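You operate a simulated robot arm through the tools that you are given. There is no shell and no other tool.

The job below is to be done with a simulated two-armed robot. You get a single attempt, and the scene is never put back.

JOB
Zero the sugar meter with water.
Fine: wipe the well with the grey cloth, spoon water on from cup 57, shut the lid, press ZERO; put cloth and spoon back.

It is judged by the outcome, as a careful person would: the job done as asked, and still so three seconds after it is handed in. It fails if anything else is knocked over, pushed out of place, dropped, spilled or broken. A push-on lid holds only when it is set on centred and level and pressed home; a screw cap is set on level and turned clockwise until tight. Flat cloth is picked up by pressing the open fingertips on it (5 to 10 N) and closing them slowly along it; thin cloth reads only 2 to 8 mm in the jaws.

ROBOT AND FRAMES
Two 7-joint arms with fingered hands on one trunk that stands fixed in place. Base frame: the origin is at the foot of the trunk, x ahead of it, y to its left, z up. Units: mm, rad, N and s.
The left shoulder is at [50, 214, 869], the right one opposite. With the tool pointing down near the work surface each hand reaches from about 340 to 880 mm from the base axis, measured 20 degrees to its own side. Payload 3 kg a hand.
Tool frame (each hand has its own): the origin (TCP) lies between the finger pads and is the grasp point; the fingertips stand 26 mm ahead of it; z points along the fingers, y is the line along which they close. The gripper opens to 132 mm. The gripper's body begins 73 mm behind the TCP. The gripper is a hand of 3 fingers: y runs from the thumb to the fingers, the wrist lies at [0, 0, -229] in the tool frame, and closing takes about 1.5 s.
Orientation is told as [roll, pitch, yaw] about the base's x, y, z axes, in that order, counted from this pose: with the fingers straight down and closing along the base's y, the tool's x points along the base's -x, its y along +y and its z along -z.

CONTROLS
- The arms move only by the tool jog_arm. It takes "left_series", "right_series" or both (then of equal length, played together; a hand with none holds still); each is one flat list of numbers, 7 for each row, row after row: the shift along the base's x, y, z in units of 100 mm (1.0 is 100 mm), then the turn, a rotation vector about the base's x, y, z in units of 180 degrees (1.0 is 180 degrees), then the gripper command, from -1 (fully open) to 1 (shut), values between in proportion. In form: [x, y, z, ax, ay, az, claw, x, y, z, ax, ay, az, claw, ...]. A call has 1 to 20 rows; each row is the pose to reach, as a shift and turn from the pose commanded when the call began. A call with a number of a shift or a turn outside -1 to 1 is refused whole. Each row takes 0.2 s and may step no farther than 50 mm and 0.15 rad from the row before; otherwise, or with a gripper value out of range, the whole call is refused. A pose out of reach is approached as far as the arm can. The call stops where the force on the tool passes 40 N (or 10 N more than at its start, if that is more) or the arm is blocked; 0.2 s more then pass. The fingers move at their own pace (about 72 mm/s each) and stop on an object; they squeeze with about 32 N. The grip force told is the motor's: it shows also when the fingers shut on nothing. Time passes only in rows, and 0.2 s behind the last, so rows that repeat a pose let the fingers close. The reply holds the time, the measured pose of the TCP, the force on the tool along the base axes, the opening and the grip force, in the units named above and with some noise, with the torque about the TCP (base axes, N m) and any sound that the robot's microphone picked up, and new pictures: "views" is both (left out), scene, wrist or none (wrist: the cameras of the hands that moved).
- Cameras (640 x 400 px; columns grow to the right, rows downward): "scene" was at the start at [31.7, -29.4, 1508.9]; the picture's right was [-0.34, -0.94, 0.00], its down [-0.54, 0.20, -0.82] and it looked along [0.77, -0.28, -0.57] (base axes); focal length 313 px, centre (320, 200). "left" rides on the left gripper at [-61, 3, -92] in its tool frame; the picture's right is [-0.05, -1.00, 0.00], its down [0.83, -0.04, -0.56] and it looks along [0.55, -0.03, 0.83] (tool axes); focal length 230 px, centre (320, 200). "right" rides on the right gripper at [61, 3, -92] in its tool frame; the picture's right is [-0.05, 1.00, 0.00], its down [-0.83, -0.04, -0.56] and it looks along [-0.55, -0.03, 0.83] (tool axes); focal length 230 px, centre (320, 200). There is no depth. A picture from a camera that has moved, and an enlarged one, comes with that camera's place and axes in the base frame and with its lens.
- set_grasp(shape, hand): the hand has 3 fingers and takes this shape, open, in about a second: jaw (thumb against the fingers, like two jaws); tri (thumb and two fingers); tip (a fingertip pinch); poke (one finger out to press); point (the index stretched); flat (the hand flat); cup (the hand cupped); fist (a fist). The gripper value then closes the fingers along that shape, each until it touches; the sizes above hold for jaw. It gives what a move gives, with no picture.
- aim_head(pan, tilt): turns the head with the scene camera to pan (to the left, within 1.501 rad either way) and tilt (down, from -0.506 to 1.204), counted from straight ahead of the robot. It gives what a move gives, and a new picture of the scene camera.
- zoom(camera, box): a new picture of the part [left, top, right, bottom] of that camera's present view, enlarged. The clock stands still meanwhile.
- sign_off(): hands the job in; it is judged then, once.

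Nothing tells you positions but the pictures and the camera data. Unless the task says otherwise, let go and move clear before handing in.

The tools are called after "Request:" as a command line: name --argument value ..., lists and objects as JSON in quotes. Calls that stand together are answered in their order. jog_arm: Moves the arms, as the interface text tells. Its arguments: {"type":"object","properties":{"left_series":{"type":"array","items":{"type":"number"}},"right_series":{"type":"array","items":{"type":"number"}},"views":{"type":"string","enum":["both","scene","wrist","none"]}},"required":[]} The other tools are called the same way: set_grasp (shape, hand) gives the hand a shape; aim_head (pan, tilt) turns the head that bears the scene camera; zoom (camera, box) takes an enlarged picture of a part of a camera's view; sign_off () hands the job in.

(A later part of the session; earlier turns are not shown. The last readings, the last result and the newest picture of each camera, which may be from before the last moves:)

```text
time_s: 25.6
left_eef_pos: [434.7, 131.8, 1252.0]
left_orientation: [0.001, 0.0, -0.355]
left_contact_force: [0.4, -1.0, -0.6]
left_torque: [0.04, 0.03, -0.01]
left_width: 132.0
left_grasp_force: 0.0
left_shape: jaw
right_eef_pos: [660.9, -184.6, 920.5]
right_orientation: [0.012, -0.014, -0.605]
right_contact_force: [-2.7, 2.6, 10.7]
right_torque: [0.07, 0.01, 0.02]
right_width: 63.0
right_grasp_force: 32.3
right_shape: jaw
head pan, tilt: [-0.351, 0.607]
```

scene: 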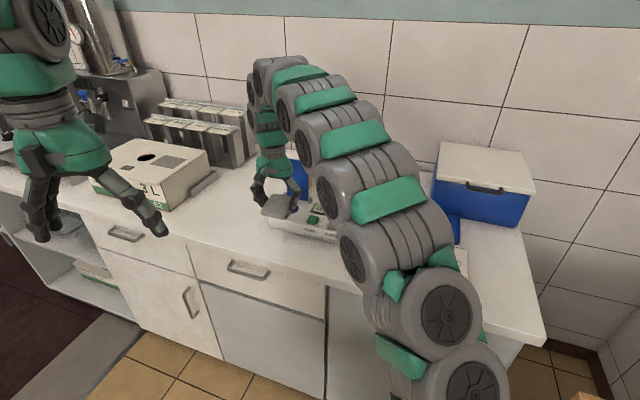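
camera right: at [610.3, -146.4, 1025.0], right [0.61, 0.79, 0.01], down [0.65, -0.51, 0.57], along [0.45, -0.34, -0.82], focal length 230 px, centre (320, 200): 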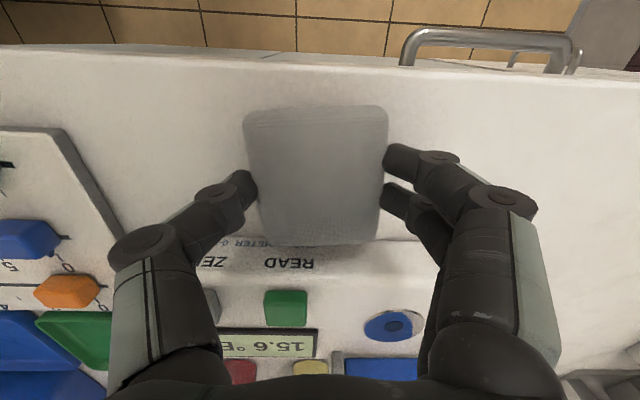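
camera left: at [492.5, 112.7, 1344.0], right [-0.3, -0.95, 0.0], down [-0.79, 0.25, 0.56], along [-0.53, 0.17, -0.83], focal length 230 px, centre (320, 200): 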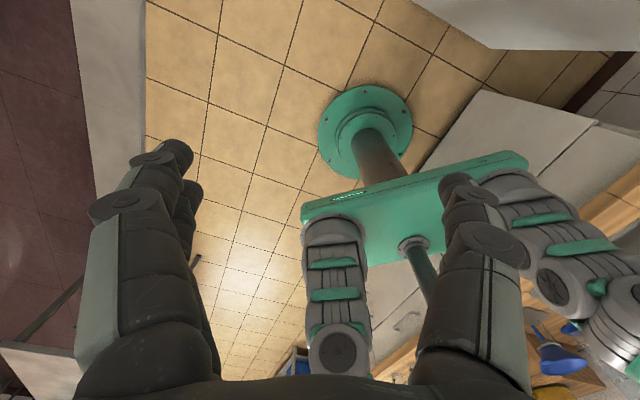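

The cloth is on the counter with about 11 N. I'll release it and rise.

Request:
jog_arm --right_series '[0, 0, 0.01, 0, 0, 0, -0.1, 0, 0, 0.01, 0, 0, 0, -0.4, 0, 0, 0.01, 0, 0, 0, -0.65, 0, 0, 0.1, 0, 0, 0, -0.65, 0, 0, 0.4, 0, 0, 0, -0.65, 0, 0, 0.8, 0, 0, 0, -0.65, 0, 0, 1.0, 0, 0, 0, -0.65]'

```text
time_s: 27.2
left_eef_pos: [434.4, 131.0, 1251.7]
left_orientation: [0.001, -0.001, -0.353]
left_contact_force: [0.1, -0.3, -0.2]
left_torque: [0.03, 0.04, 0.01]
left_width: 131.8
left_grasp_force: 0.2
left_shape: jaw
right_eef_pos: [660.8, -186.6, 1020.7]
right_orientation: [0.013, -0.013, -0.605]
right_contact_force: [-0.5, 0.1, -0.3]
right_torque: [0.0, 0.01, 0.0]
right_width: 109.0
right_grasp_force: 0.1
right_shape: jaw
head pan, tilt: [-0.351, 0.607]
camera right: at [610.4, -150.1, 1112.0], right [0.61, 0.79, 0.01], down [0.65, -0.51, 0.57], along [0.45, -0.34, -0.82], focal length 230 px, centre (320, 200)
```

scene: 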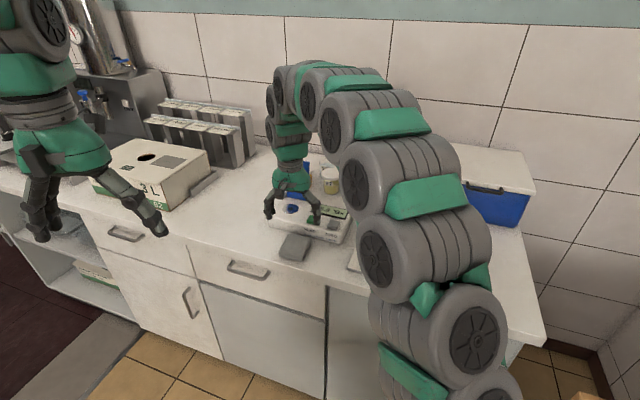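
right: 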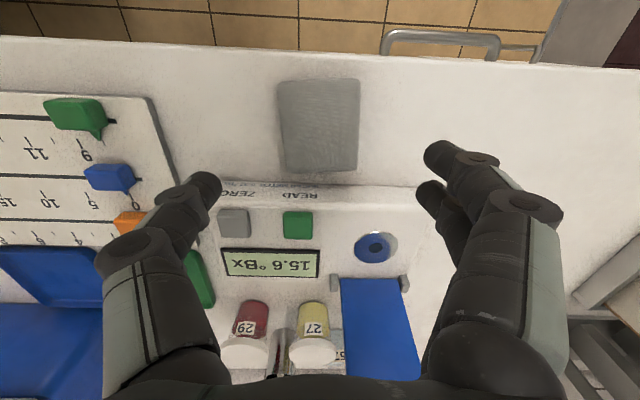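

The cloth is back at its place. I'll raise the right hand and move it right to look down at the spoon pot and cup 57.

Request:
jog_arm --right_series '[0, -0.2, 0.4, 0, 0, 0.03, -0.65, 0, -0.4, 0.8, 0, 0, 0.06, -0.65, 0, -0.7, 1.0, 0, 0, 0.1, -0.65, 0, -1.0, 1.0, 0, 0, 0.13, -0.65]' --views "none"

Request:
jog_arm --right_series '[0, -0.4, 0.3, 0, 0, 0, -0.65, 0, -0.8, 0.6, 0, 0, 0, -0.65, 0, -1.0, 0.9, 0, 0, 0, -0.65, 0.3, -1.0, 0.9, 0, 0, 0, -0.65]'

Request:
zoom --camera "right" --box '[200, 180, 440, 360]'

Request:
zoom --camera "scene" --box '[250, 130, 410, 270]'

```text
time_s: 28.2
left_eef_pos: [434.6, 131.1, 1249.9]
left_orientation: [0.0, 0.0, -0.354]
left_contact_force: [-0.6, 0.9, 0.7]
left_torque: [-0.01, 0.0, 0.0]
left_width: 132.1
left_grasp_force: 0.0
left_shape: jaw
right_eef_pos: [661.7, -284.5, 1123.2]
right_orientation: [0.013, -0.014, -0.195]
right_contact_force: [0.0, -0.8, 0.0]
right_torque: [-0.01, 0.01, 0.04]
right_width: 108.6
right_grasp_force: 0.1
right_shape: jaw
head pan, tilt: [-0.351, 0.607]
```

```text
time_s: 29.2
left_eef_pos: [434.5, 131.5, 1251.4]
left_orientation: [0.001, 0.0, -0.353]
left_contact_force: [-0.7, -0.1, -0.9]
left_torque: [-0.02, 0.0, 0.0]
left_width: 132.0
left_grasp_force: 0.0
left_shape: jaw
right_eef_pos: [651.0, -372.5, 1173.5]
right_orientation: [0.012, -0.015, -0.198]
right_contact_force: [0.3, -0.3, -0.3]
right_torque: [0.0, 0.02, 0.02]
right_width: 108.8
right_grasp_force: 0.1
right_shape: jaw
right hand out of reach, approached as far as the arm can: row 2, 3, 4
head pan, tilt: [-0.351, 0.607]
camera right: at [589.7, -360.4, 1264.1], right [0.25, 0.97, 0.01], down [0.8, -0.21, 0.57], along [0.55, -0.13, -0.82], focal length 230 px, centre (320, 200)
```

scene: 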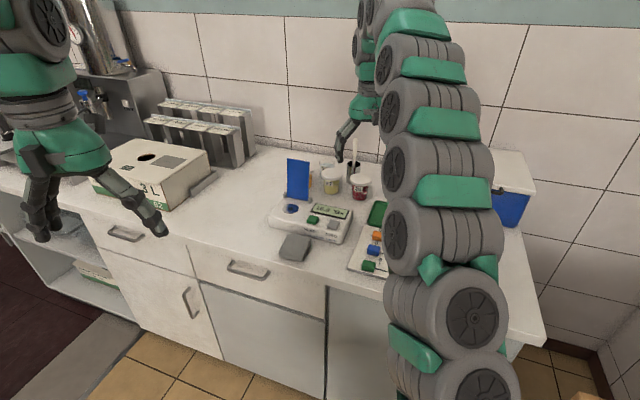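
right: 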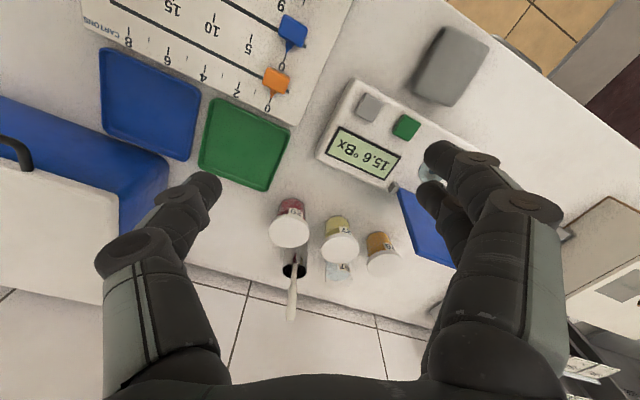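

```text
2.22 times, centred on (320, 270) of right
camera zoom: at [589.7, -360.4, 1264.1], right [0.25, 0.97, 0.01], down [0.8, -0.21, 0.57], along [0.55, -0.13, -0.82], focal length 511 px, centre (320, 44)
```

zoom: 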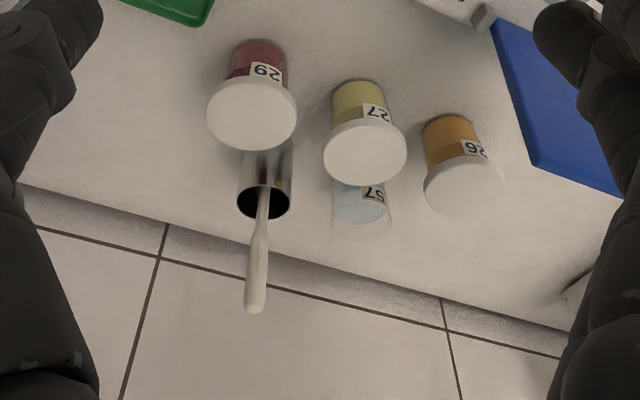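

```text
2.86 times, centred on (330, 200) of scene
camera zoom: at [31.7, -29.4, 1508.9], right [-0.34, -0.94, 0.0], down [-0.54, 0.2, -0.82], along [0.77, -0.28, -0.57], focal length 895 px, centre (291, 200)
```

zoom: 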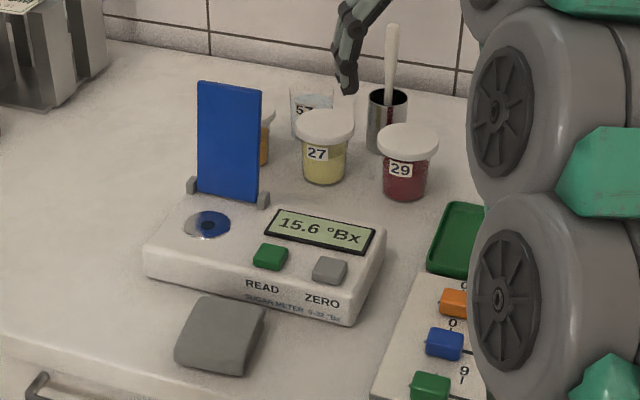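

The cloth sits where it was. The pot, spoon handle and cup 57 are visible here, so I'll zoom further to pin down cup 57 and the spoon.

Request:
zoom --camera "right" --box '[270, 200, 370, 330]'

Request:
zoom --camera "scene" --box '[310, 130, 380, 190]'

```text
3.08 times, centred on (320, 265) of right
camera zoom: at [589.7, -360.4, 1264.1], right [0.25, 0.97, 0.01], down [0.8, -0.21, 0.57], along [0.55, -0.13, -0.82], focal length 708 px, centre (320, 0)
```

zoom: 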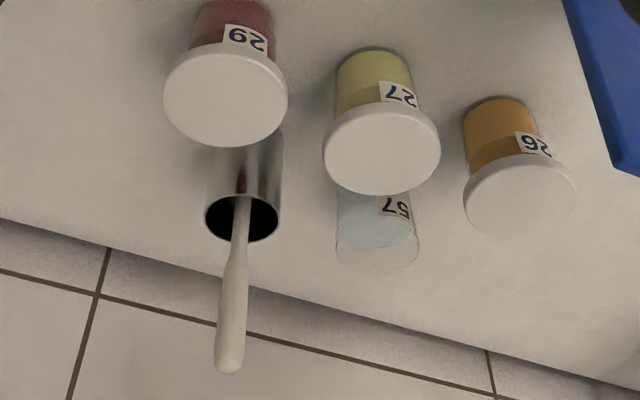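

```text
6.67 times, centred on (345, 160) of scene
camera zoom: at [31.7, -29.4, 1508.9], right [-0.34, -0.94, 0.0], down [-0.54, 0.2, -0.82], along [0.77, -0.28, -0.57], focal length 2088 px, centre (153, 467)
```

zoom: 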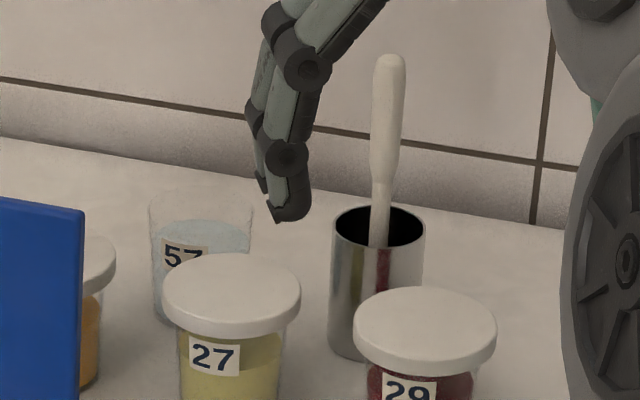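

Cup 57's rim is near (1031, -425, 942) with water at about 924. The pot rim is near (975, -511, 945), with the spoon handle nearly vertical up to 1046. To reach that far I need the hand pointing forward with its camera on top, so I'll try turning the wrist around in free space.

Request:
jog_arm --right_series '[-0.2, 0, 0, 0, 0, 0.045, -0.65, -0.4, 0, 0, 0, 0, 0.09, -0.65, -0.6, 0, 0, 0, 0, 0.135, -0.65, -0.8, 0, 0, 0, 0, 0.18, -0.65, -1.0, 0, 0, 0, 0, 0.225, -0.65, -1.0, 0, 0, 0, 0, 0.27, -0.65, -1.0, 0, 0, 0, 0, 0.315, -0.65, -1.0, 0, 0, 0, 0, 0.36, -0.65, -1.0, 0, 0, 0, 0, 0.405, -0.65, -1.0, 0, 0, 0, 0, 0.45, -0.65]' --views "none"

Request:
jog_arm --right_series '[0, 0, 0, 0, 0, 0.045, -0.65, 0, 0, 0, 0, 0, 0.09, -0.65, 0, 0, 0, 0, 0, 0.135, -0.65, 0, 0, 0, 0, 0, 0.18, -0.65, 0, 0, 0, 0, 0, 0.225, -0.65, 0, 0, 0, 0, 0, 0.27, -0.65, 0, 0, 0, 0, 0, 0.315, -0.65, 0, 0, 0, 0, 0, 0.36, -0.65, 0, 0, 0, 0, 0, 0.405, -0.65, 0, 0, 0, 0, 0, 0.45, -0.65]'

```text
time_s: 31.4
left_eef_pos: [435.4, 132.6, 1250.6]
left_orientation: [0.001, 0.001, -0.355]
left_contact_force: [0.2, -0.4, 0.6]
left_torque: [0.02, -0.03, 0.02]
left_width: 131.9
left_grasp_force: 0.0
left_shape: jaw
right_eef_pos: [551.4, -374.1, 1173.0]
right_orientation: [0.011, -0.015, 1.218]
right_contact_force: [-0.9, 0.0, -0.1]
right_torque: [0.0, 0.02, -0.01]
right_width: 108.7
right_grasp_force: 0.0
right_shape: jaw
head pan, tilt: [-0.351, 0.607]
```

```text
time_s: 33.6
left_eef_pos: [434.6, 131.4, 1251.0]
left_orientation: [0.0, 0.001, -0.353]
left_contact_force: [-0.5, -0.6, 0.0]
left_torque: [-0.02, 0.03, -0.02]
left_width: 131.7
left_grasp_force: 0.0
left_shape: jaw
right_eef_pos: [371.4, -131.4, 1120.0]
right_orientation: [0.0, 0.022, 2.567]
right_contact_force: [0.7, 0.0, 0.4]
right_torque: [0.01, 0.01, -0.01]
right_width: 108.9
right_grasp_force: 0.0
right_shape: jaw
right hand out of reach, approached as far as the arm can: row 1, 2, 3, 4, 5, 6, 7, 8, 9, 10
head pan, tilt: [-0.351, 0.607]
camera right: at [419.5, -166.5, 1212.9], right [-0.59, -0.81, 0.0], down [-0.68, 0.49, 0.54], along [-0.43, 0.31, -0.84], focal length 230 px, centre (320, 200)
```

scene: 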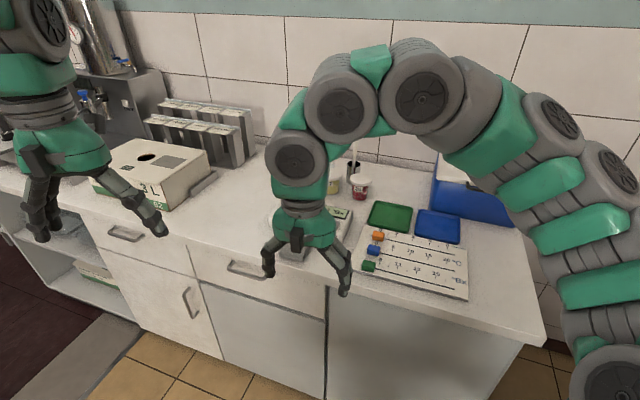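
right: 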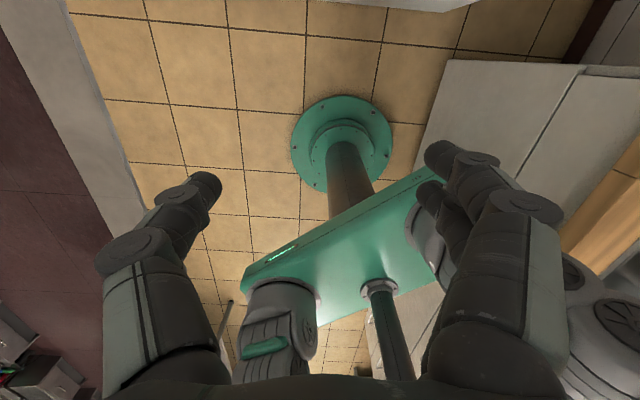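

Turning the wrist positive runs into a joint limit near 1.2 rad. I'll unwind it and try the other direction.

Request:
jog_arm --right_series '[0.1, -0.1, 0.05, 0, 0, -0.045, -0.65, 0.2, -0.2, 0.1, 0, 0, -0.09, -0.65, 0.3, -0.3, 0.15, 0, 0, -0.135, -0.65, 0.4, -0.4, 0.2, 0, 0, -0.18, -0.65, 0.5, -0.5, 0.25, 0, 0, -0.225, -0.65, 0.6, -0.6, 0.3, 0, 0, -0.27, -0.65, 0.7, -0.7, 0.35, 0, 0, -0.315, -0.65, 0.8, -0.8, 0.4, 0, 0, -0.36, -0.65, 0.9, -0.9, 0.45, 0, 0, -0.405, -0.65, 1.0, -1.0, 0.5, 0, 0, -0.45, -0.65]' --views "none"

Request:
jog_arm --right_series '[0.1, -0.1, 0, 0, 0, -0.045, -0.65, 0.2, -0.2, 0, 0, 0, -0.09, -0.65, 0.3, -0.3, 0, 0, 0, -0.135, -0.65, 0.4, -0.4, 0, 0, 0, -0.18, -0.65, 0.5, -0.5, 0, 0, 0, -0.225, -0.65, 0.6, -0.6, 0, 0, 0, -0.27, -0.65, 0.7, -0.7, 0, 0, 0, -0.315, -0.65, 0.7, -0.8, 0, 0, 0, -0.36, -0.65, 0.7, -0.8, 0, 0, 0, -0.405, -0.65, 0.7, -0.8, 0, 0, 0, -0.45, -0.65]'

```text
time_s: 35.8
left_eef_pos: [433.2, 131.6, 1252.8]
left_orientation: [0.0, -0.001, -0.354]
left_contact_force: [-0.4, 0.4, -0.5]
left_torque: [0.01, 0.05, 0.03]
left_width: 131.9
left_grasp_force: 0.1
left_shape: jaw
right_eef_pos: [476.3, -223.2, 1160.6]
right_orientation: [0.001, 0.023, 1.151]
right_contact_force: [0.2, -0.5, 0.2]
right_torque: [-0.03, 0.01, 0.01]
right_width: 108.5
right_grasp_force: 0.0
right_shape: jaw
head pan, tilt: [-0.351, 0.607]
```

```text
time_s: 38.0
left_eef_pos: [432.9, 131.7, 1251.7]
left_orientation: [-0.001, 0.0, -0.354]
left_contact_force: [-0.5, -0.5, -0.5]
left_torque: [-0.02, 0.01, 0.01]
left_width: 132.0
left_grasp_force: 0.0
left_shape: jaw
right_eef_pos: [545.2, -302.1, 1159.9]
right_orientation: [0.001, 0.022, -0.264]
right_contact_force: [0.0, -0.7, 0.0]
right_torque: [0.04, 0.04, 0.0]
right_width: 108.9
right_grasp_force: 0.1
right_shape: jaw
head pan, tilt: [-0.351, 0.607]
camera right: at [488.1, -285.0, 1253.9], right [0.31, 0.95, 0.0], down [0.8, -0.26, 0.54], along [0.51, -0.17, -0.84], focal length 230 px, centre (320, 200)
```

scene: 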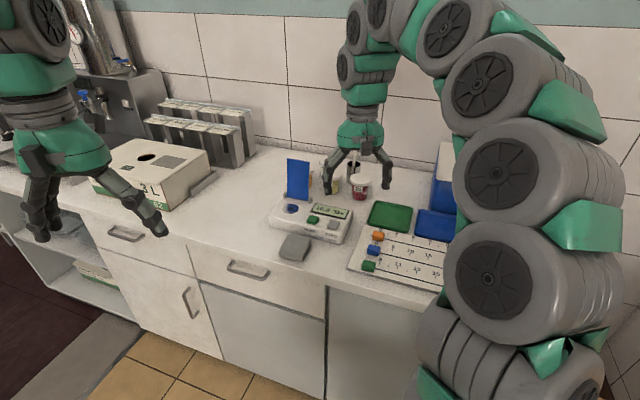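
right: 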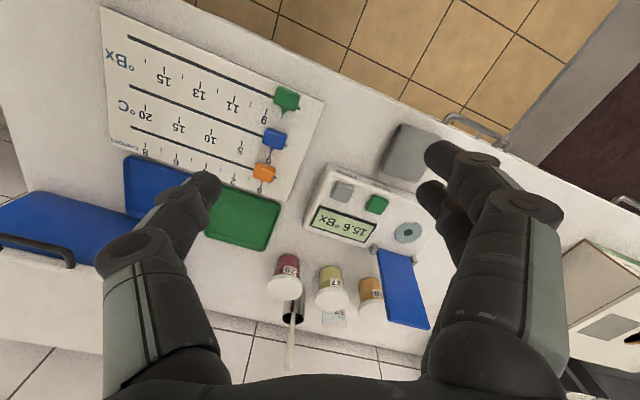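

Back to the normal posture. Now the negative direction.

Request:
jog_arm --right_series '[0, 0, 0, 0, 0, -0.045, -0.65, 0, 0, 0, 0, 0, -0.09, -0.65, 0, 0, 0, 0, 0, -0.135, -0.65, 0, 0, 0, 0, 0, -0.18, -0.65, 0, 0, 0, 0, 0, -0.225, -0.65, 0, 0, 0, 0, 0, -0.27, -0.65, 0, 0, 0, 0, 0, -0.315, -0.65, 0, 0, 0, 0, 0, -0.36, -0.65, 0, 0, 0, 0, 0, -0.405, -0.65, 0, 0, 0, 0, 0, -0.45, -0.65]' --views "none"

Request:
jog_arm --right_series '[0, 0, 0, 0, 0, -0.045, -0.65, 0, 0, 0, 0, 0, -0.09, -0.65, 0, 0, 0, 0, 0, -0.135, -0.65, 0, 0, 0, 0, 0, -0.18, -0.65, 0, 0, 0, 0, 0, -0.225, -0.65]' --views "none"

```text
time_s: 40.2
left_eef_pos: [435.3, 131.2, 1251.9]
left_orientation: [0.001, 0.0, -0.355]
left_contact_force: [-0.1, 0.0, -0.7]
left_torque: [-0.02, -0.03, -0.03]
left_width: 132.0
left_grasp_force: 0.0
left_shape: jaw
right_eef_pos: [545.3, -303.7, 1159.6]
right_orientation: [0.002, 0.023, -1.677]
right_contact_force: [-0.3, -0.3, -0.2]
right_torque: [0.01, 0.0, -0.03]
right_width: 108.7
right_grasp_force: 0.1
right_shape: jaw
head pan, tilt: [-0.351, 0.607]
```

```text
time_s: 41.4
left_eef_pos: [434.4, 132.1, 1251.6]
left_orientation: [0.001, 0.0, -0.354]
left_contact_force: [0.1, 0.6, -0.6]
left_torque: [0.0, 0.01, 0.01]
left_width: 131.9
left_grasp_force: 0.1
left_shape: jaw
right_eef_pos: [545.9, -304.3, 1161.7]
right_orientation: [0.002, 0.021, -2.382]
right_contact_force: [0.0, -0.4, -0.3]
right_torque: [0.03, 0.01, 0.0]
right_width: 108.7
right_grasp_force: 0.0
right_shape: jaw
head pan, tilt: [-0.351, 0.607]
```

The negative direction works. I'll continue until the hand is flipped.

Request:
jog_arm --right_series '[0, 0, 0, 0, 0, -0.045, -0.65, 0, 0, 0, 0, 0, -0.09, -0.65, 0, 0, 0, 0, 0, -0.135, -0.65, 0, 0, 0, 0, 0, -0.18, -0.65, 0, 0, 0, 0, 0, -0.225, -0.65, 0, 0, 0, 0, 0, -0.27, -0.65, 0, 0, 0, 0, 0, -0.31, -0.65]'

```text
time_s: 43.0
left_eef_pos: [434.4, 129.6, 1252.6]
left_orientation: [0.0, 0.0, -0.352]
left_contact_force: [0.5, 0.7, -0.2]
left_torque: [0.0, -0.05, -0.03]
left_width: 131.8
left_grasp_force: 0.0
left_shape: jaw
right_eef_pos: [545.0, -303.2, 1160.3]
right_orientation: [0.002, 0.022, 2.925]
right_contact_force: [-0.9, -0.1, 0.2]
right_torque: [0.0, 0.0, 0.01]
right_width: 108.9
right_grasp_force: 0.0
right_shape: jaw
head pan, tilt: [-0.351, 0.607]
camera right: at [602.8, -319.4, 1254.4], right [-0.27, -0.96, 0.0], down [-0.81, 0.22, 0.54], along [-0.52, 0.14, -0.84], focal length 230 px, centre (320, 200)
```

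scene: 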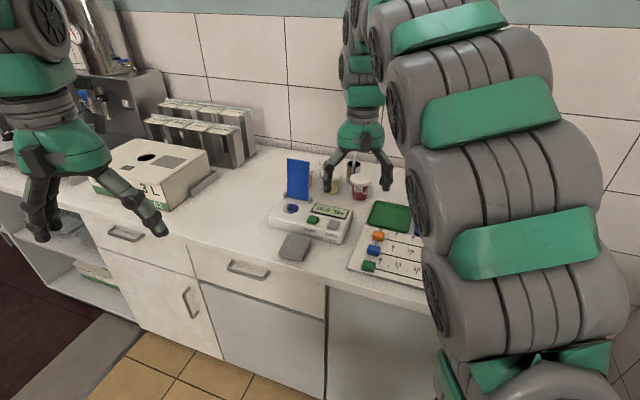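
right: 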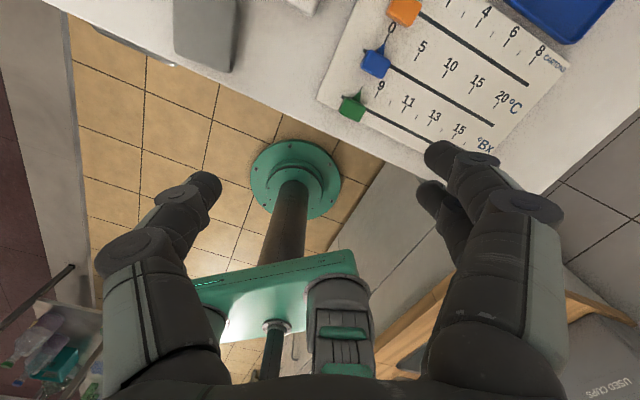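

The flip worked: yaw is about 2.93 and the camera will end on top. Now I'll pitch the hand forward while advancing.

Request:
jog_arm --right_series '[0.16, -0.03, 0, -0.0097, -0.044, 0, -0.65, 0.32, -0.06, 0, -0.0194, -0.088, 0, -0.65, 0.48, -0.09, 0, -0.029, -0.132, 0, -0.65, 0.64, -0.12, 0, -0.0388, -0.176, 0, -0.65, 0.8, -0.15, 0, -0.0485, -0.22, 0, -0.65, 1.0, -0.2, 0, -0.058, -0.264, 0, -0.65]' --views "none"

Request:
jog_arm --right_series '[0.16, -0.1, 0, -0.0097, -0.044, 0, -0.65, 0.32, -0.2, 0, -0.0194, -0.088, 0, -0.65, 0.48, -0.3, 0, -0.029, -0.132, 0, -0.65, 0.64, -0.4, -0.1, -0.0388, -0.176, 0, -0.65, 0.8, -0.5, -0.2, -0.0485, -0.22, 0, -0.65, 0.9, -0.7, -0.3, -0.0485, -0.22, 0, -0.65]'

```text
time_s: 44.4
left_eef_pos: [434.3, 129.9, 1251.1]
left_orientation: [0.001, -0.002, -0.355]
left_contact_force: [-0.2, 0.3, -0.2]
left_torque: [0.03, 0.03, 0.0]
left_width: 131.6
left_grasp_force: 0.0
left_shape: jaw
right_eef_pos: [645.5, -323.0, 1162.7]
right_orientation: [0.004, 0.873, 2.93]
right_contact_force: [0.4, 0.5, 0.3]
right_torque: [0.01, -0.01, 0.02]
right_width: 109.0
right_grasp_force: 0.1
right_shape: jaw
head pan, tilt: [-0.351, 0.607]
```

```text
time_s: 45.8
left_eef_pos: [435.4, 131.9, 1250.8]
left_orientation: [0.0, 0.0, -0.355]
left_contact_force: [0.6, 0.6, -0.1]
left_torque: [0.01, 0.01, 0.03]
left_width: 131.9
left_grasp_force: 0.0
left_shape: jaw
right_eef_pos: [734.7, -392.0, 1131.1]
right_orientation: [3.061, 1.562, -0.299]
right_contact_force: [-0.7, 0.5, -0.6]
right_torque: [0.01, -0.01, -0.01]
right_width: 109.0
right_grasp_force: 0.1
right_shape: jaw
head pan, tilt: [-0.351, 0.607]
camera right: at [644.7, -375.9, 1191.4], right [-0.21, -0.98, -0.05], down [-0.53, 0.16, -0.84], along [0.82, -0.15, -0.55], focal length 230 px, centre (320, 200)
```

scene: 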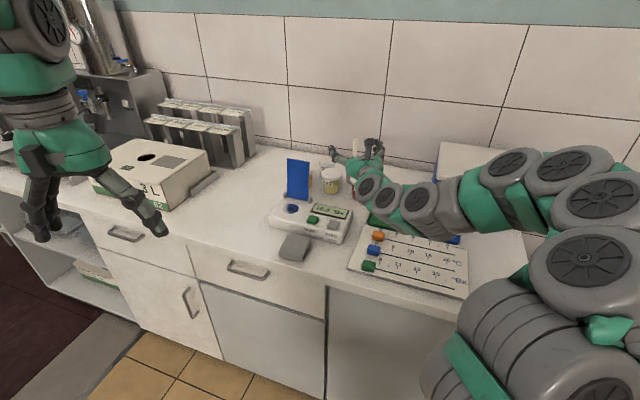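
right: 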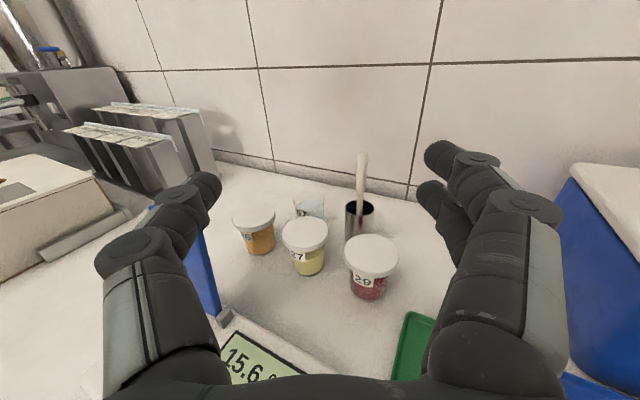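

With the camera on top, the spoon handle and both cups are in clear view. The handle centre reads about (973, -508) at z≈1015. I'll approach in line with it.

Request:
jog_arm --right_series '[0.33, -0.22, -0.15, 0, 0, 0, -0.65, 0.66, -0.44, -0.35, 0, 0, 0, -0.65, 1.0, -0.65, -0.6, 0, 0, 0, -0.65]' --views "none"

Request:
jog_arm --right_series '[0.25, -0.16, -0.27, 0, 0, 0, -0.65, 0.45, -0.31, -0.53, 0, 0, 0, -0.65, 0.45, -0.31, -0.53, 0, 0, 0, -0.65]'

```text
time_s: 46.6
left_eef_pos: [435.7, 131.4, 1252.2]
left_orientation: [0.0, 0.0, -0.356]
left_contact_force: [0.7, 0.0, 1.1]
left_torque: [-0.03, -0.04, 0.0]
left_width: 131.8
left_grasp_force: 0.1
left_shape: jaw
right_eef_pos: [837.2, -458.8, 1070.1]
right_orientation: [2.745, 1.564, -0.614]
right_contact_force: [-0.6, -0.8, 0.6]
right_torque: [-0.02, 0.01, 0.01]
right_width: 108.8
right_grasp_force: 0.1
right_shape: jaw
head pan, tilt: [-0.351, 0.607]
```

```text
time_s: 47.4
left_eef_pos: [434.7, 131.0, 1250.7]
left_orientation: [0.0, 0.0, -0.355]
left_contact_force: [-0.2, 0.0, -0.4]
left_torque: [0.03, 0.0, -0.02]
left_width: 132.0
left_grasp_force: 0.1
left_shape: jaw
right_eef_pos: [878.3, -490.9, 1014.8]
right_orientation: [2.98, 1.562, -0.379]
right_contact_force: [0.8, 0.0, -1.1]
right_torque: [0.03, 0.0, -0.03]
right_width: 108.9
right_grasp_force: 0.1
right_shape: jaw
head pan, tilt: [-0.351, 0.607]
camera right: at [787.2, -475.6, 1074.7], right [-0.22, -0.98, -0.05], down [-0.53, 0.16, -0.84], along [0.82, -0.15, -0.55], focal length 230 px, centre (320, 200)
```

scene: 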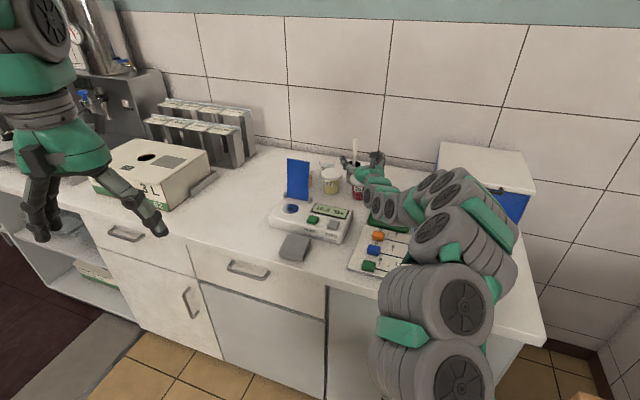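
right: 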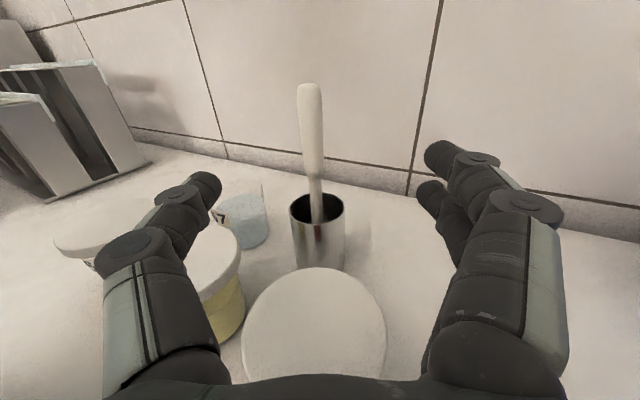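

The handle sits centred between the open fingers. I refine the spoon to about (965, -505), top at 1051, and move in.

Request:
jog_arm --right_series '[0.25, -0.04, 0.02, 0, 0, 0, -0.65, 0.45, -0.07, 0.03, 0, 0, 0, -0.65, 0.6, -0.09, 0.04, 0, 0, 0, -0.65]' --views "wrist"

```text
time_s: 48.2
left_eef_pos: [435.3, 132.1, 1251.7]
left_orientation: [-0.001, -0.002, -0.355]
left_contact_force: [-0.6, -0.8, 0.0]
left_torque: [0.01, 0.0, -0.01]
left_width: 131.8
left_grasp_force: 0.1
left_shape: jaw
right_eef_pos: [940.6, -500.7, 1021.8]
right_orientation: [2.925, 1.561, -0.433]
right_contact_force: [0.4, 0.1, -0.2]
right_torque: [0.01, 0.03, -0.02]
right_width: 108.7
right_grasp_force: 0.2
right_shape: jaw
head pan, tilt: [-0.351, 0.607]
camera right: at [848.7, -484.6, 1081.9], right [-0.22, -0.98, -0.05], down [-0.53, 0.16, -0.84], along [0.82, -0.15, -0.55], focal length 230 px, centre (320, 200)
```

right: 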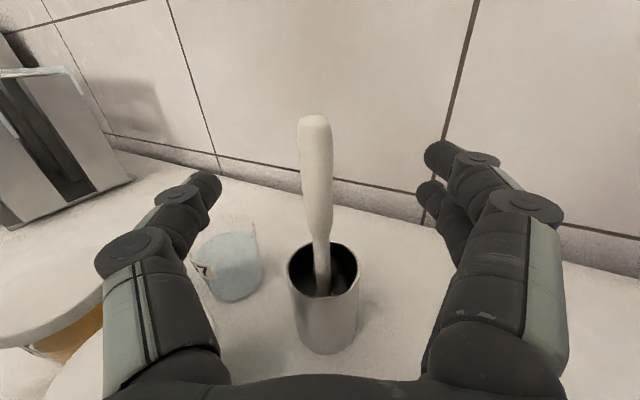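

Request:
jog_arm --right_series '[0.14, -0.03, 0, 0, 0, 0, -0.65, 0.25, -0.05, 0, 0, 0, 0, -0.65]' --views "wrist"

```text
time_s: 48.8
left_eef_pos: [434.7, 131.9, 1252.7]
left_orientation: [0.0, 0.001, -0.353]
left_contact_force: [-0.5, -0.3, 0.2]
left_torque: [-0.02, 0.02, -0.03]
left_width: 131.7
left_grasp_force: 0.1
left_shape: jaw
right_eef_pos: [965.1, -505.6, 1022.5]
right_orientation: [2.982, 1.56, -0.38]
right_contact_force: [0.0, -0.6, -0.2]
right_torque: [0.02, -0.03, 0.02]
right_width: 108.6
right_grasp_force: 0.0
right_shape: jaw
head pan, tilt: [-0.351, 0.607]
camera right: at [874.5, -488.7, 1082.4], right [-0.22, -0.98, -0.05], down [-0.53, 0.16, -0.84], along [0.82, -0.15, -0.55], focal length 230 px, centre (320, 200)
```

right: 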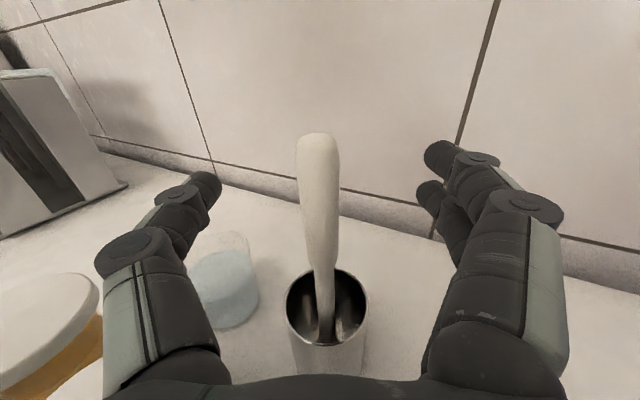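

Request:
zoom --camera "right" --box '[270, 240, 390, 380]'

Request:
zoom --camera "right" --box '[180, 210, 280, 340]'

Request:
zoom --camera "scene" --box '[310, 120, 400, 200]'

```text
2.86 times, centred on (330, 310) of right
camera zoom: at [874.5, -488.7, 1082.4], right [-0.22, -0.98, -0.05], down [-0.53, 0.16, -0.84], along [0.82, -0.15, -0.55], focal length 657 px, centre (291, -114)
```

zoom: 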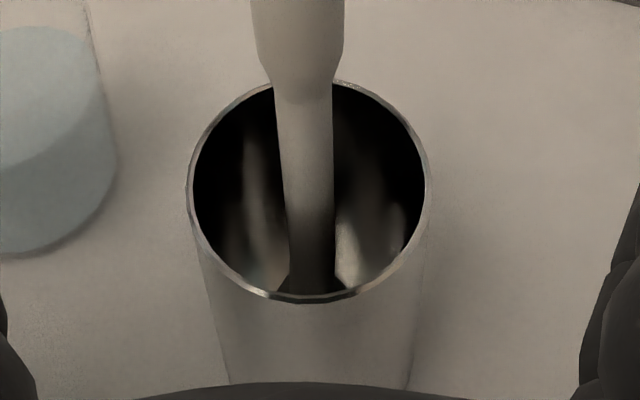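

```text
3.08 times, centred on (230, 275) of right
camera zoom: at [874.5, -488.7, 1082.4], right [-0.22, -0.98, -0.05], down [-0.53, 0.16, -0.84], along [0.82, -0.15, -0.55], focal length 708 px, centre (597, -31)
```

zoom: 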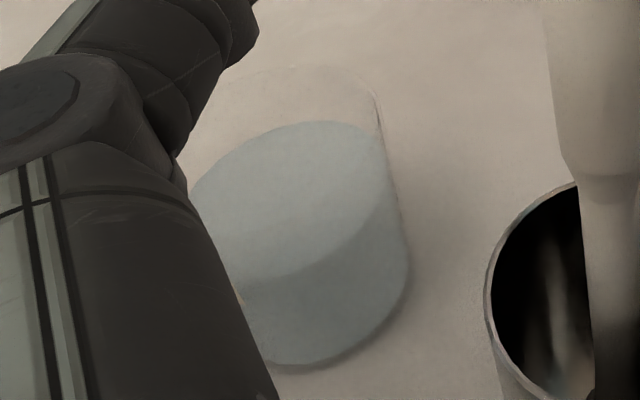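

```text
5.00 times, centred on (355, 160) of scene
camera zoom: at [31.7, -29.4, 1508.9], right [-0.34, -0.94, 0.0], down [-0.54, 0.2, -0.82], along [0.77, -0.28, -0.57], focal length 1566 px, centre (145, 400)
```

zoom: 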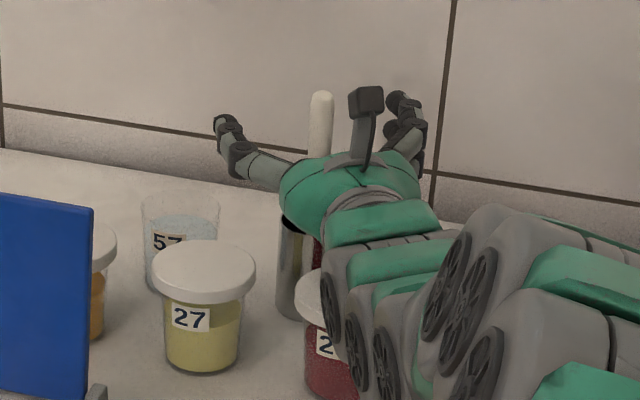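

The spoon neck broadens near the pot's bottom, so the bowl faces roughly along the hand's line. I'll close part way first to check centring.

Request:
jog_arm --right_series '[0, 0, 0, 0, 0, 0, 0.1, 0, 0, 0, 0, 0, 0, 0.4, 0, 0, 0, 0, 0, 0, 0.5, 0, 0, 0, 0, 0, 0, 0.5]' --views "wrist"

```text
time_s: 49.8
left_eef_pos: [433.7, 130.3, 1250.9]
left_orientation: [-0.001, 0.0, -0.355]
left_contact_force: [-0.4, -0.8, 0.7]
left_torque: [-0.02, 0.02, 0.0]
left_width: 132.0
left_grasp_force: 0.0
left_shape: jaw
right_eef_pos: [965.3, -504.1, 1021.0]
right_orientation: [2.936, 1.562, -0.423]
right_contact_force: [-0.2, -0.2, -0.2]
right_torque: [-0.01, 0.0, 0.01]
right_width: 33.6
right_grasp_force: 0.0
right_shape: jaw
head pan, tilt: [-0.351, 0.607]
camera right: at [874.4, -488.4, 1082.0], right [-0.22, -0.98, -0.05], down [-0.53, 0.16, -0.84], along [0.82, -0.15, -0.55], focal length 230 px, centre (320, 200)
```

right: 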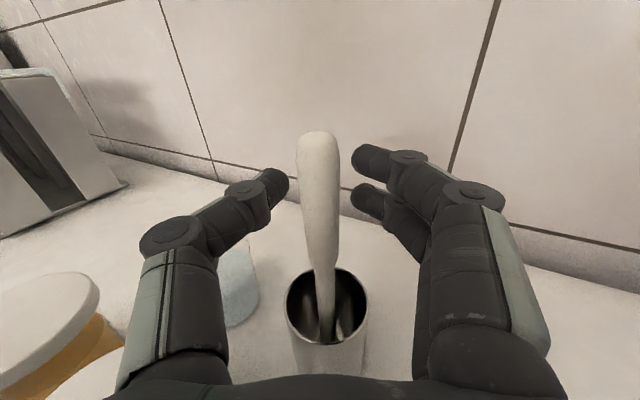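

The handle is centred in the grip. I'll close fully.

Request:
jog_arm --right_series '[0, 0, 0, 0, 0, 0, 0.65, 0, 0, 0, 0, 0, 0, 0.8, 0, 0, 0, 0, 0, 0, 0.95, 0, 0, 0, 0, 0, 0, 1.0, 0, 0, 0, 0, 0, 0, 1.0]' --views "wrist"

```text
time_s: 51.0
left_eef_pos: [435.6, 130.4, 1251.4]
left_orientation: [0.001, 0.0, -0.353]
left_contact_force: [-0.7, 0.2, 0.7]
left_torque: [-0.03, -0.01, -0.02]
left_width: 131.8
left_grasp_force: 0.0
left_shape: jaw
right_eef_pos: [967.2, -503.3, 1020.6]
right_orientation: [2.929, 1.561, -0.429]
right_contact_force: [0.2, 0.2, -0.8]
right_torque: [-0.02, 0.02, 0.04]
right_width: 0.0
right_grasp_force: 31.8
right_shape: jaw
head pan, tilt: [-0.351, 0.607]
camera right: at [874.4, -488.4, 1082.1], right [-0.22, -0.98, -0.05], down [-0.53, 0.16, -0.84], along [0.82, -0.15, -0.55], focal length 230 px, centre (320, 200)
```

right: 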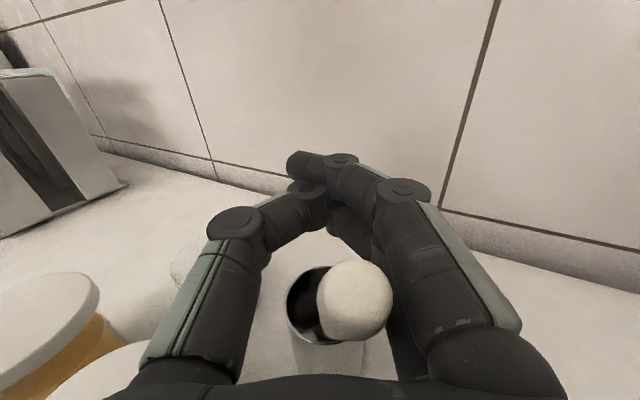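

The fingers shut on nothing and the spoon now leans back toward the palm, so it sat nearer than the pads. I'll open and look.

Request:
jog_arm --right_series '[0, 0, 0, 0, 0, 0, 0.7, 0, 0, 0, 0, 0, 0, 0.4, 0, 0, 0, 0, 0, 0, 0.1, 0, 0, 0, 0, 0, 0, -0.2, 0, 0, 0, 0, 0, 0, -0.3]' --views "wrist"

Request:
zoom --camera "scene" --box '[310, 120, 400, 200]'

```text
time_s: 52.2
left_eef_pos: [434.9, 131.5, 1253.2]
left_orientation: [-0.001, -0.001, -0.355]
left_contact_force: [0.2, 0.3, -0.5]
left_torque: [0.02, 0.01, 0.04]
left_width: 132.0
left_grasp_force: 0.0
left_shape: jaw
right_eef_pos: [965.0, -504.5, 1021.0]
right_orientation: [2.93, 1.562, -0.428]
right_contact_force: [0.1, -0.2, -0.7]
right_torque: [-0.01, 0.0, -0.01]
right_width: 85.4
right_grasp_force: 0.1
right_shape: jaw
head pan, tilt: [-0.351, 0.607]
camera right: at [874.5, -488.4, 1082.0], right [-0.22, -0.98, -0.05], down [-0.53, 0.16, -0.84], along [0.82, -0.15, -0.55], focal length 230 px, centre (320, 200)
```

right: 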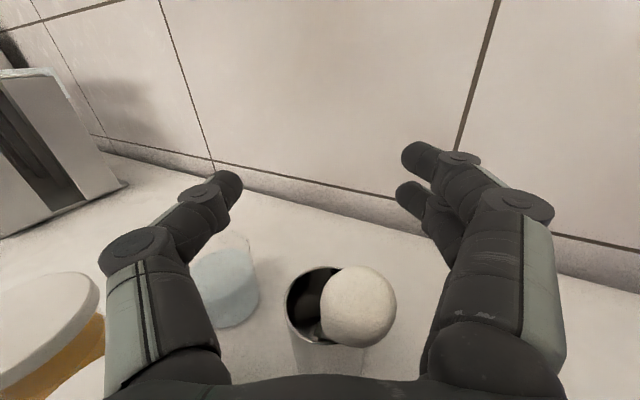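

```text
5.00 times, centred on (355, 160) of scene
camera zoom: at [31.7, -29.4, 1508.9], right [-0.34, -0.94, 0.0], down [-0.54, 0.2, -0.82], along [0.77, -0.28, -0.57], focal length 1566 px, centre (145, 400)
```

zoom: 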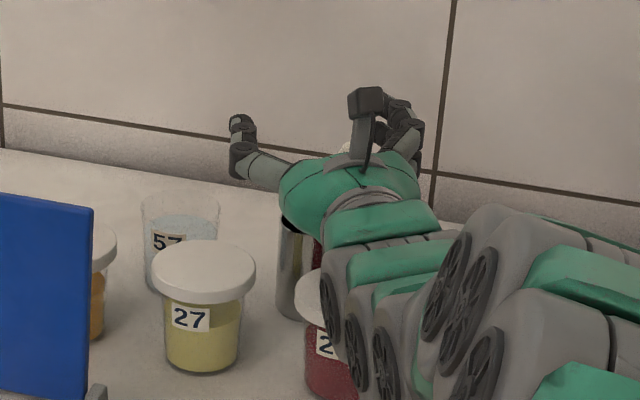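

The handle now leans toward the robot, its end near (906, -502, 1027), possibly resting on the palm. I'll back off slowly and watch the pot.

Request:
jog_arm --right_series '[-0.05, 0.01, 0.02, 0, 0, 0, -0.6, -0.1, 0.02, 0.04, 0, 0, 0, -0.6, -0.15, 0.03, 0.06, 0, 0, 0, -0.6, -0.2, 0.04, 0.08, 0, 0, 0, -0.6]' --views "wrist"

```text
time_s: 53.2
left_eef_pos: [435.0, 131.8, 1252.0]
left_orientation: [-0.001, 0.0, -0.353]
left_contact_force: [0.0, 0.9, 0.0]
left_torque: [-0.01, 0.0, 0.01]
left_width: 131.8
left_grasp_force: 0.0
left_shape: jaw
right_eef_pos: [944.2, -498.8, 1030.2]
right_orientation: [2.892, 1.562, -0.467]
right_contact_force: [-0.1, -0.5, 0.4]
right_torque: [-0.01, -0.01, 0.0]
right_width: 105.5
right_grasp_force: 0.0
right_shape: jaw
head pan, tilt: [-0.351, 0.607]
camera right: at [853.6, -482.7, 1091.1], right [-0.21, -0.98, -0.05], down [-0.53, 0.16, -0.84], along [0.82, -0.15, -0.55], focal length 230 px, centre (320, 200)
```

right: 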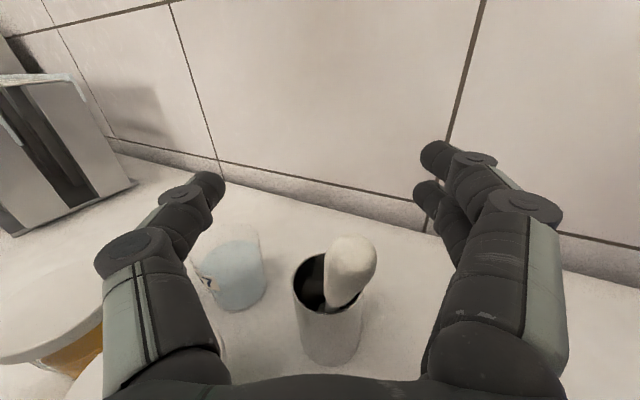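

The spoon now rests leaning on the pot's near rim with its handle end near (908, -503, 1028), and the pot is still upright. I'll back up, pitch the hand down about 35° and try the fingertip-pinch shape, so I can hold the spoon roughly in line with the fingers.

Request:
jog_arm --right_series '[-0.2, 0.04, 0.15, 0, 0, 0, -0.6, -0.4, 0.08, 0.3, 0.009, 0.041, 0, -0.6, -0.6, 0.12, 0.5, 0.018, 0.082, 0, -0.6, -0.7, 0.15, 0.6, 0.027, 0.123, 0, -0.6, -0.7, 0.15, 0.6, 0.036, 0.164, 0, -0.6, -0.7, 0.15, 0.6, 0.0417, 0.19, 0, -0.6]' --views "wrist"

Request:
set_grasp --hand "right" --shape "tip"

Request:
zoom --camera "right" --box '[0, 0, 640, 400]'

```text
time_s: 54.6
left_eef_pos: [435.7, 130.2, 1251.8]
left_orientation: [0.001, -0.001, -0.355]
left_contact_force: [-0.2, 0.2, 0.1]
left_torque: [-0.01, 0.03, 0.02]
left_width: 131.8
left_grasp_force: 0.1
left_shape: jaw
right_eef_pos: [876.5, -484.4, 1090.9]
right_orientation: [0.004, 0.966, 2.929]
right_contact_force: [0.0, 0.2, -0.8]
right_torque: [-0.01, -0.01, 0.02]
right_width: 105.3
right_grasp_force: 0.0
right_shape: jaw
head pan, tilt: [-0.351, 0.607]
camera right: at [835.6, -478.9, 1194.4], right [-0.24, -0.97, -0.04], down [-0.9, 0.24, -0.37], along [0.37, -0.05, -0.93], focal length 230 px, centre (320, 200)
```

right: 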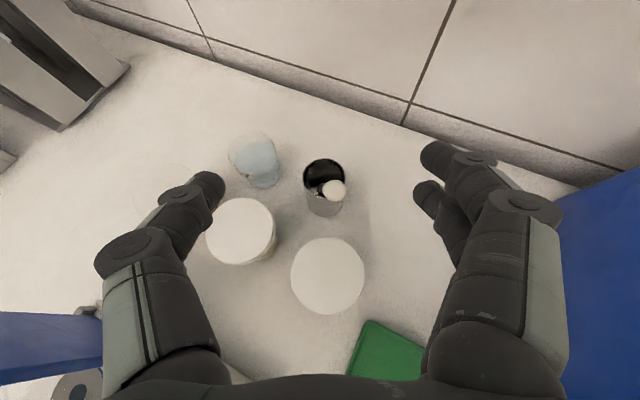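

```text
time_s: 55.5
left_eef_pos: [435.1, 130.0, 1251.8]
left_orientation: [-0.002, -0.002, -0.354]
left_contact_force: [0.2, -0.2, 0.1]
left_torque: [-0.02, -0.02, 0.04]
left_width: 131.9
left_grasp_force: 0.0
left_shape: jaw
right_eef_pos: [877.1, -483.8, 1090.7]
right_orientation: [0.004, 0.968, 2.93]
right_contact_force: [0.5, 0.3, 0.0]
right_torque: [0.01, -0.01, -0.01]
right_width: 131.8
right_grasp_force: 0.2
right_shape: tip
head pan, tilt: [-0.351, 0.607]
```

```text
1.00 times, centred on (320, 200) of right (not enlarged: the box is as wide or as high as the picture)
camera zoom: at [835.5, -479.0, 1193.6], right [-0.24, -0.97, -0.04], down [-0.9, 0.24, -0.37], along [0.37, -0.05, -0.93], focal length 230 px, centre (320, 200)
```

zoom: 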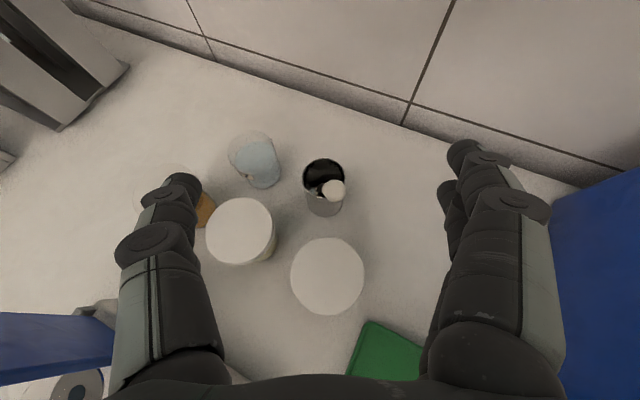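

The top view gives the handle end at (908, -501) and the pot still at (960, -503). I'll test how the fingertip pinch closes in free air.

Request:
jog_arm --right_series '[0, 0, 0, 0, 0, 0, 0.2, 0, 0, 0, 0, 0, 0, 0.5, 0, 0, 0, 0, 0, 0, 0.7, 0, 0, 0, 0, 0, 0, 0.72, 0, 0, 0, 0, 0, 0, 0.72]' --views "wrist"

```text
time_s: 56.7
left_eef_pos: [434.9, 130.9, 1250.9]
left_orientation: [-0.001, 0.0, -0.355]
left_contact_force: [0.1, 0.0, 1.5]
left_torque: [-0.01, 0.0, -0.05]
left_width: 131.6
left_grasp_force: 0.1
left_shape: jaw
right_eef_pos: [876.1, -484.1, 1089.8]
right_orientation: [0.003, 0.968, 2.93]
right_contact_force: [0.1, -0.3, 0.4]
right_torque: [-0.02, 0.0, 0.02]
right_width: 19.0
right_grasp_force: 0.1
right_shape: tip
head pan, tilt: [-0.351, 0.607]
camera right: at [835.6, -479.1, 1193.6], right [-0.24, -0.97, -0.04], down [-0.9, 0.24, -0.37], along [0.37, -0.05, -0.93], focal length 230 px, centre (320, 200)
```

right: 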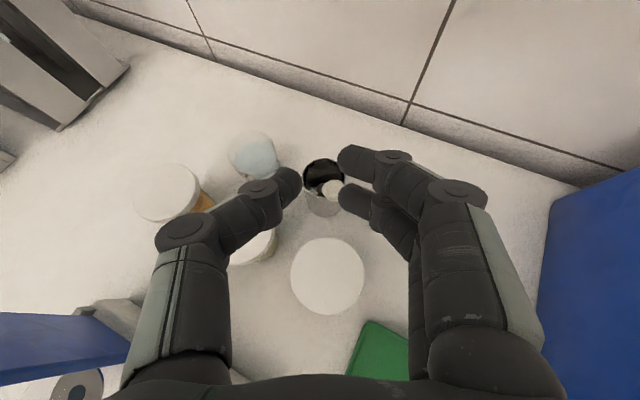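

In this pinch the tips converge, so the handle should lie along the fingers rather than across them. I'll tilt to about 45°, hold the tips 60 mm apart and approach the handle along its own line.

Request:
jog_arm --right_series '[0.05, -0.02, -0.1, 0.0063, 0.0285, 0, 0.1, 0.1, -0.04, -0.2, 0.0125, 0.057, 0, 0.1, 0.15, -0.06, -0.35, 0.0125, 0.057, 0, 0.1]' --views "wrist"

```text
time_s: 57.5
left_eef_pos: [434.2, 131.5, 1251.9]
left_orientation: [0.0, 0.001, -0.354]
left_contact_force: [-0.2, 0.7, 0.5]
left_torque: [0.01, 0.03, 0.0]
left_width: 131.8
left_grasp_force: 0.1
left_shape: jaw
right_eef_pos: [890.6, -489.2, 1055.8]
right_orientation: [0.002, 0.783, 2.927]
right_contact_force: [-0.3, 0.3, -0.1]
right_torque: [0.0, 0.0, 0.02]
right_width: 58.8
right_grasp_force: 0.0
right_shape: tip
head pan, tilt: [-0.351, 0.607]
camera right: at [869.4, -488.1, 1163.9], right [-0.25, -0.97, -0.03], down [-0.95, 0.25, -0.19], along [0.2, -0.02, -0.98], focal length 230 px, centre (320, 200)
```

right: 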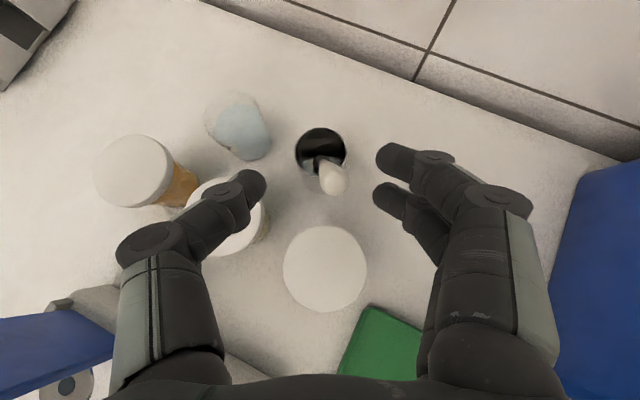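

The handle leans about 29° toward me, nearly in line with the hand. I'll shift sideways slightly and come down around it.

Request:
jog_arm --right_series '[0.03, -0.08, 0, 0, 0, 0, 0.1, 0.08, -0.085, -0.15, 0, 0, 0, 0.1, 0.13, -0.085, -0.3, 0, 0, 0, 0.1, 0.18, -0.085, -0.43, 0, 0, 0, 0.1]' --views "wrist"

```text
time_s: 58.5
left_eef_pos: [434.8, 131.5, 1251.8]
left_orientation: [0.001, 0.001, -0.354]
left_contact_force: [0.2, 0.5, -0.2]
left_torque: [0.03, 0.0, 0.02]
left_width: 131.8
left_grasp_force: 0.1
left_shape: jaw
right_eef_pos: [907.1, -499.6, 1013.2]
right_orientation: [0.003, 0.786, 2.928]
right_contact_force: [0.7, -0.3, 0.1]
right_torque: [0.03, 0.0, -0.02]
right_width: 59.0
right_grasp_force: 0.0
right_shape: tip
head pan, tilt: [-0.351, 0.607]
camera right: at [885.6, -499.4, 1120.5], right [-0.25, -0.97, -0.03], down [-0.95, 0.25, -0.19], along [0.2, -0.02, -0.98], focal length 230 px, centre (320, 200)
```

right: 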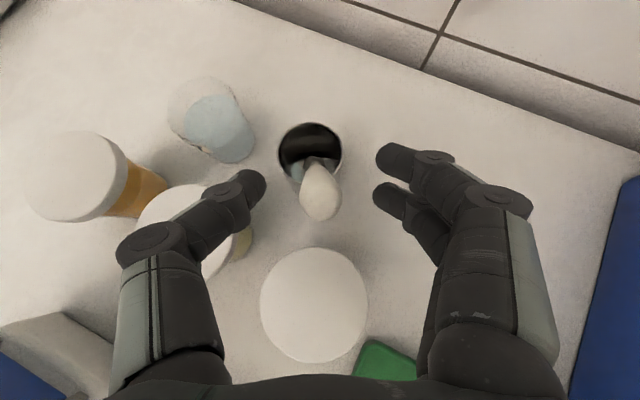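

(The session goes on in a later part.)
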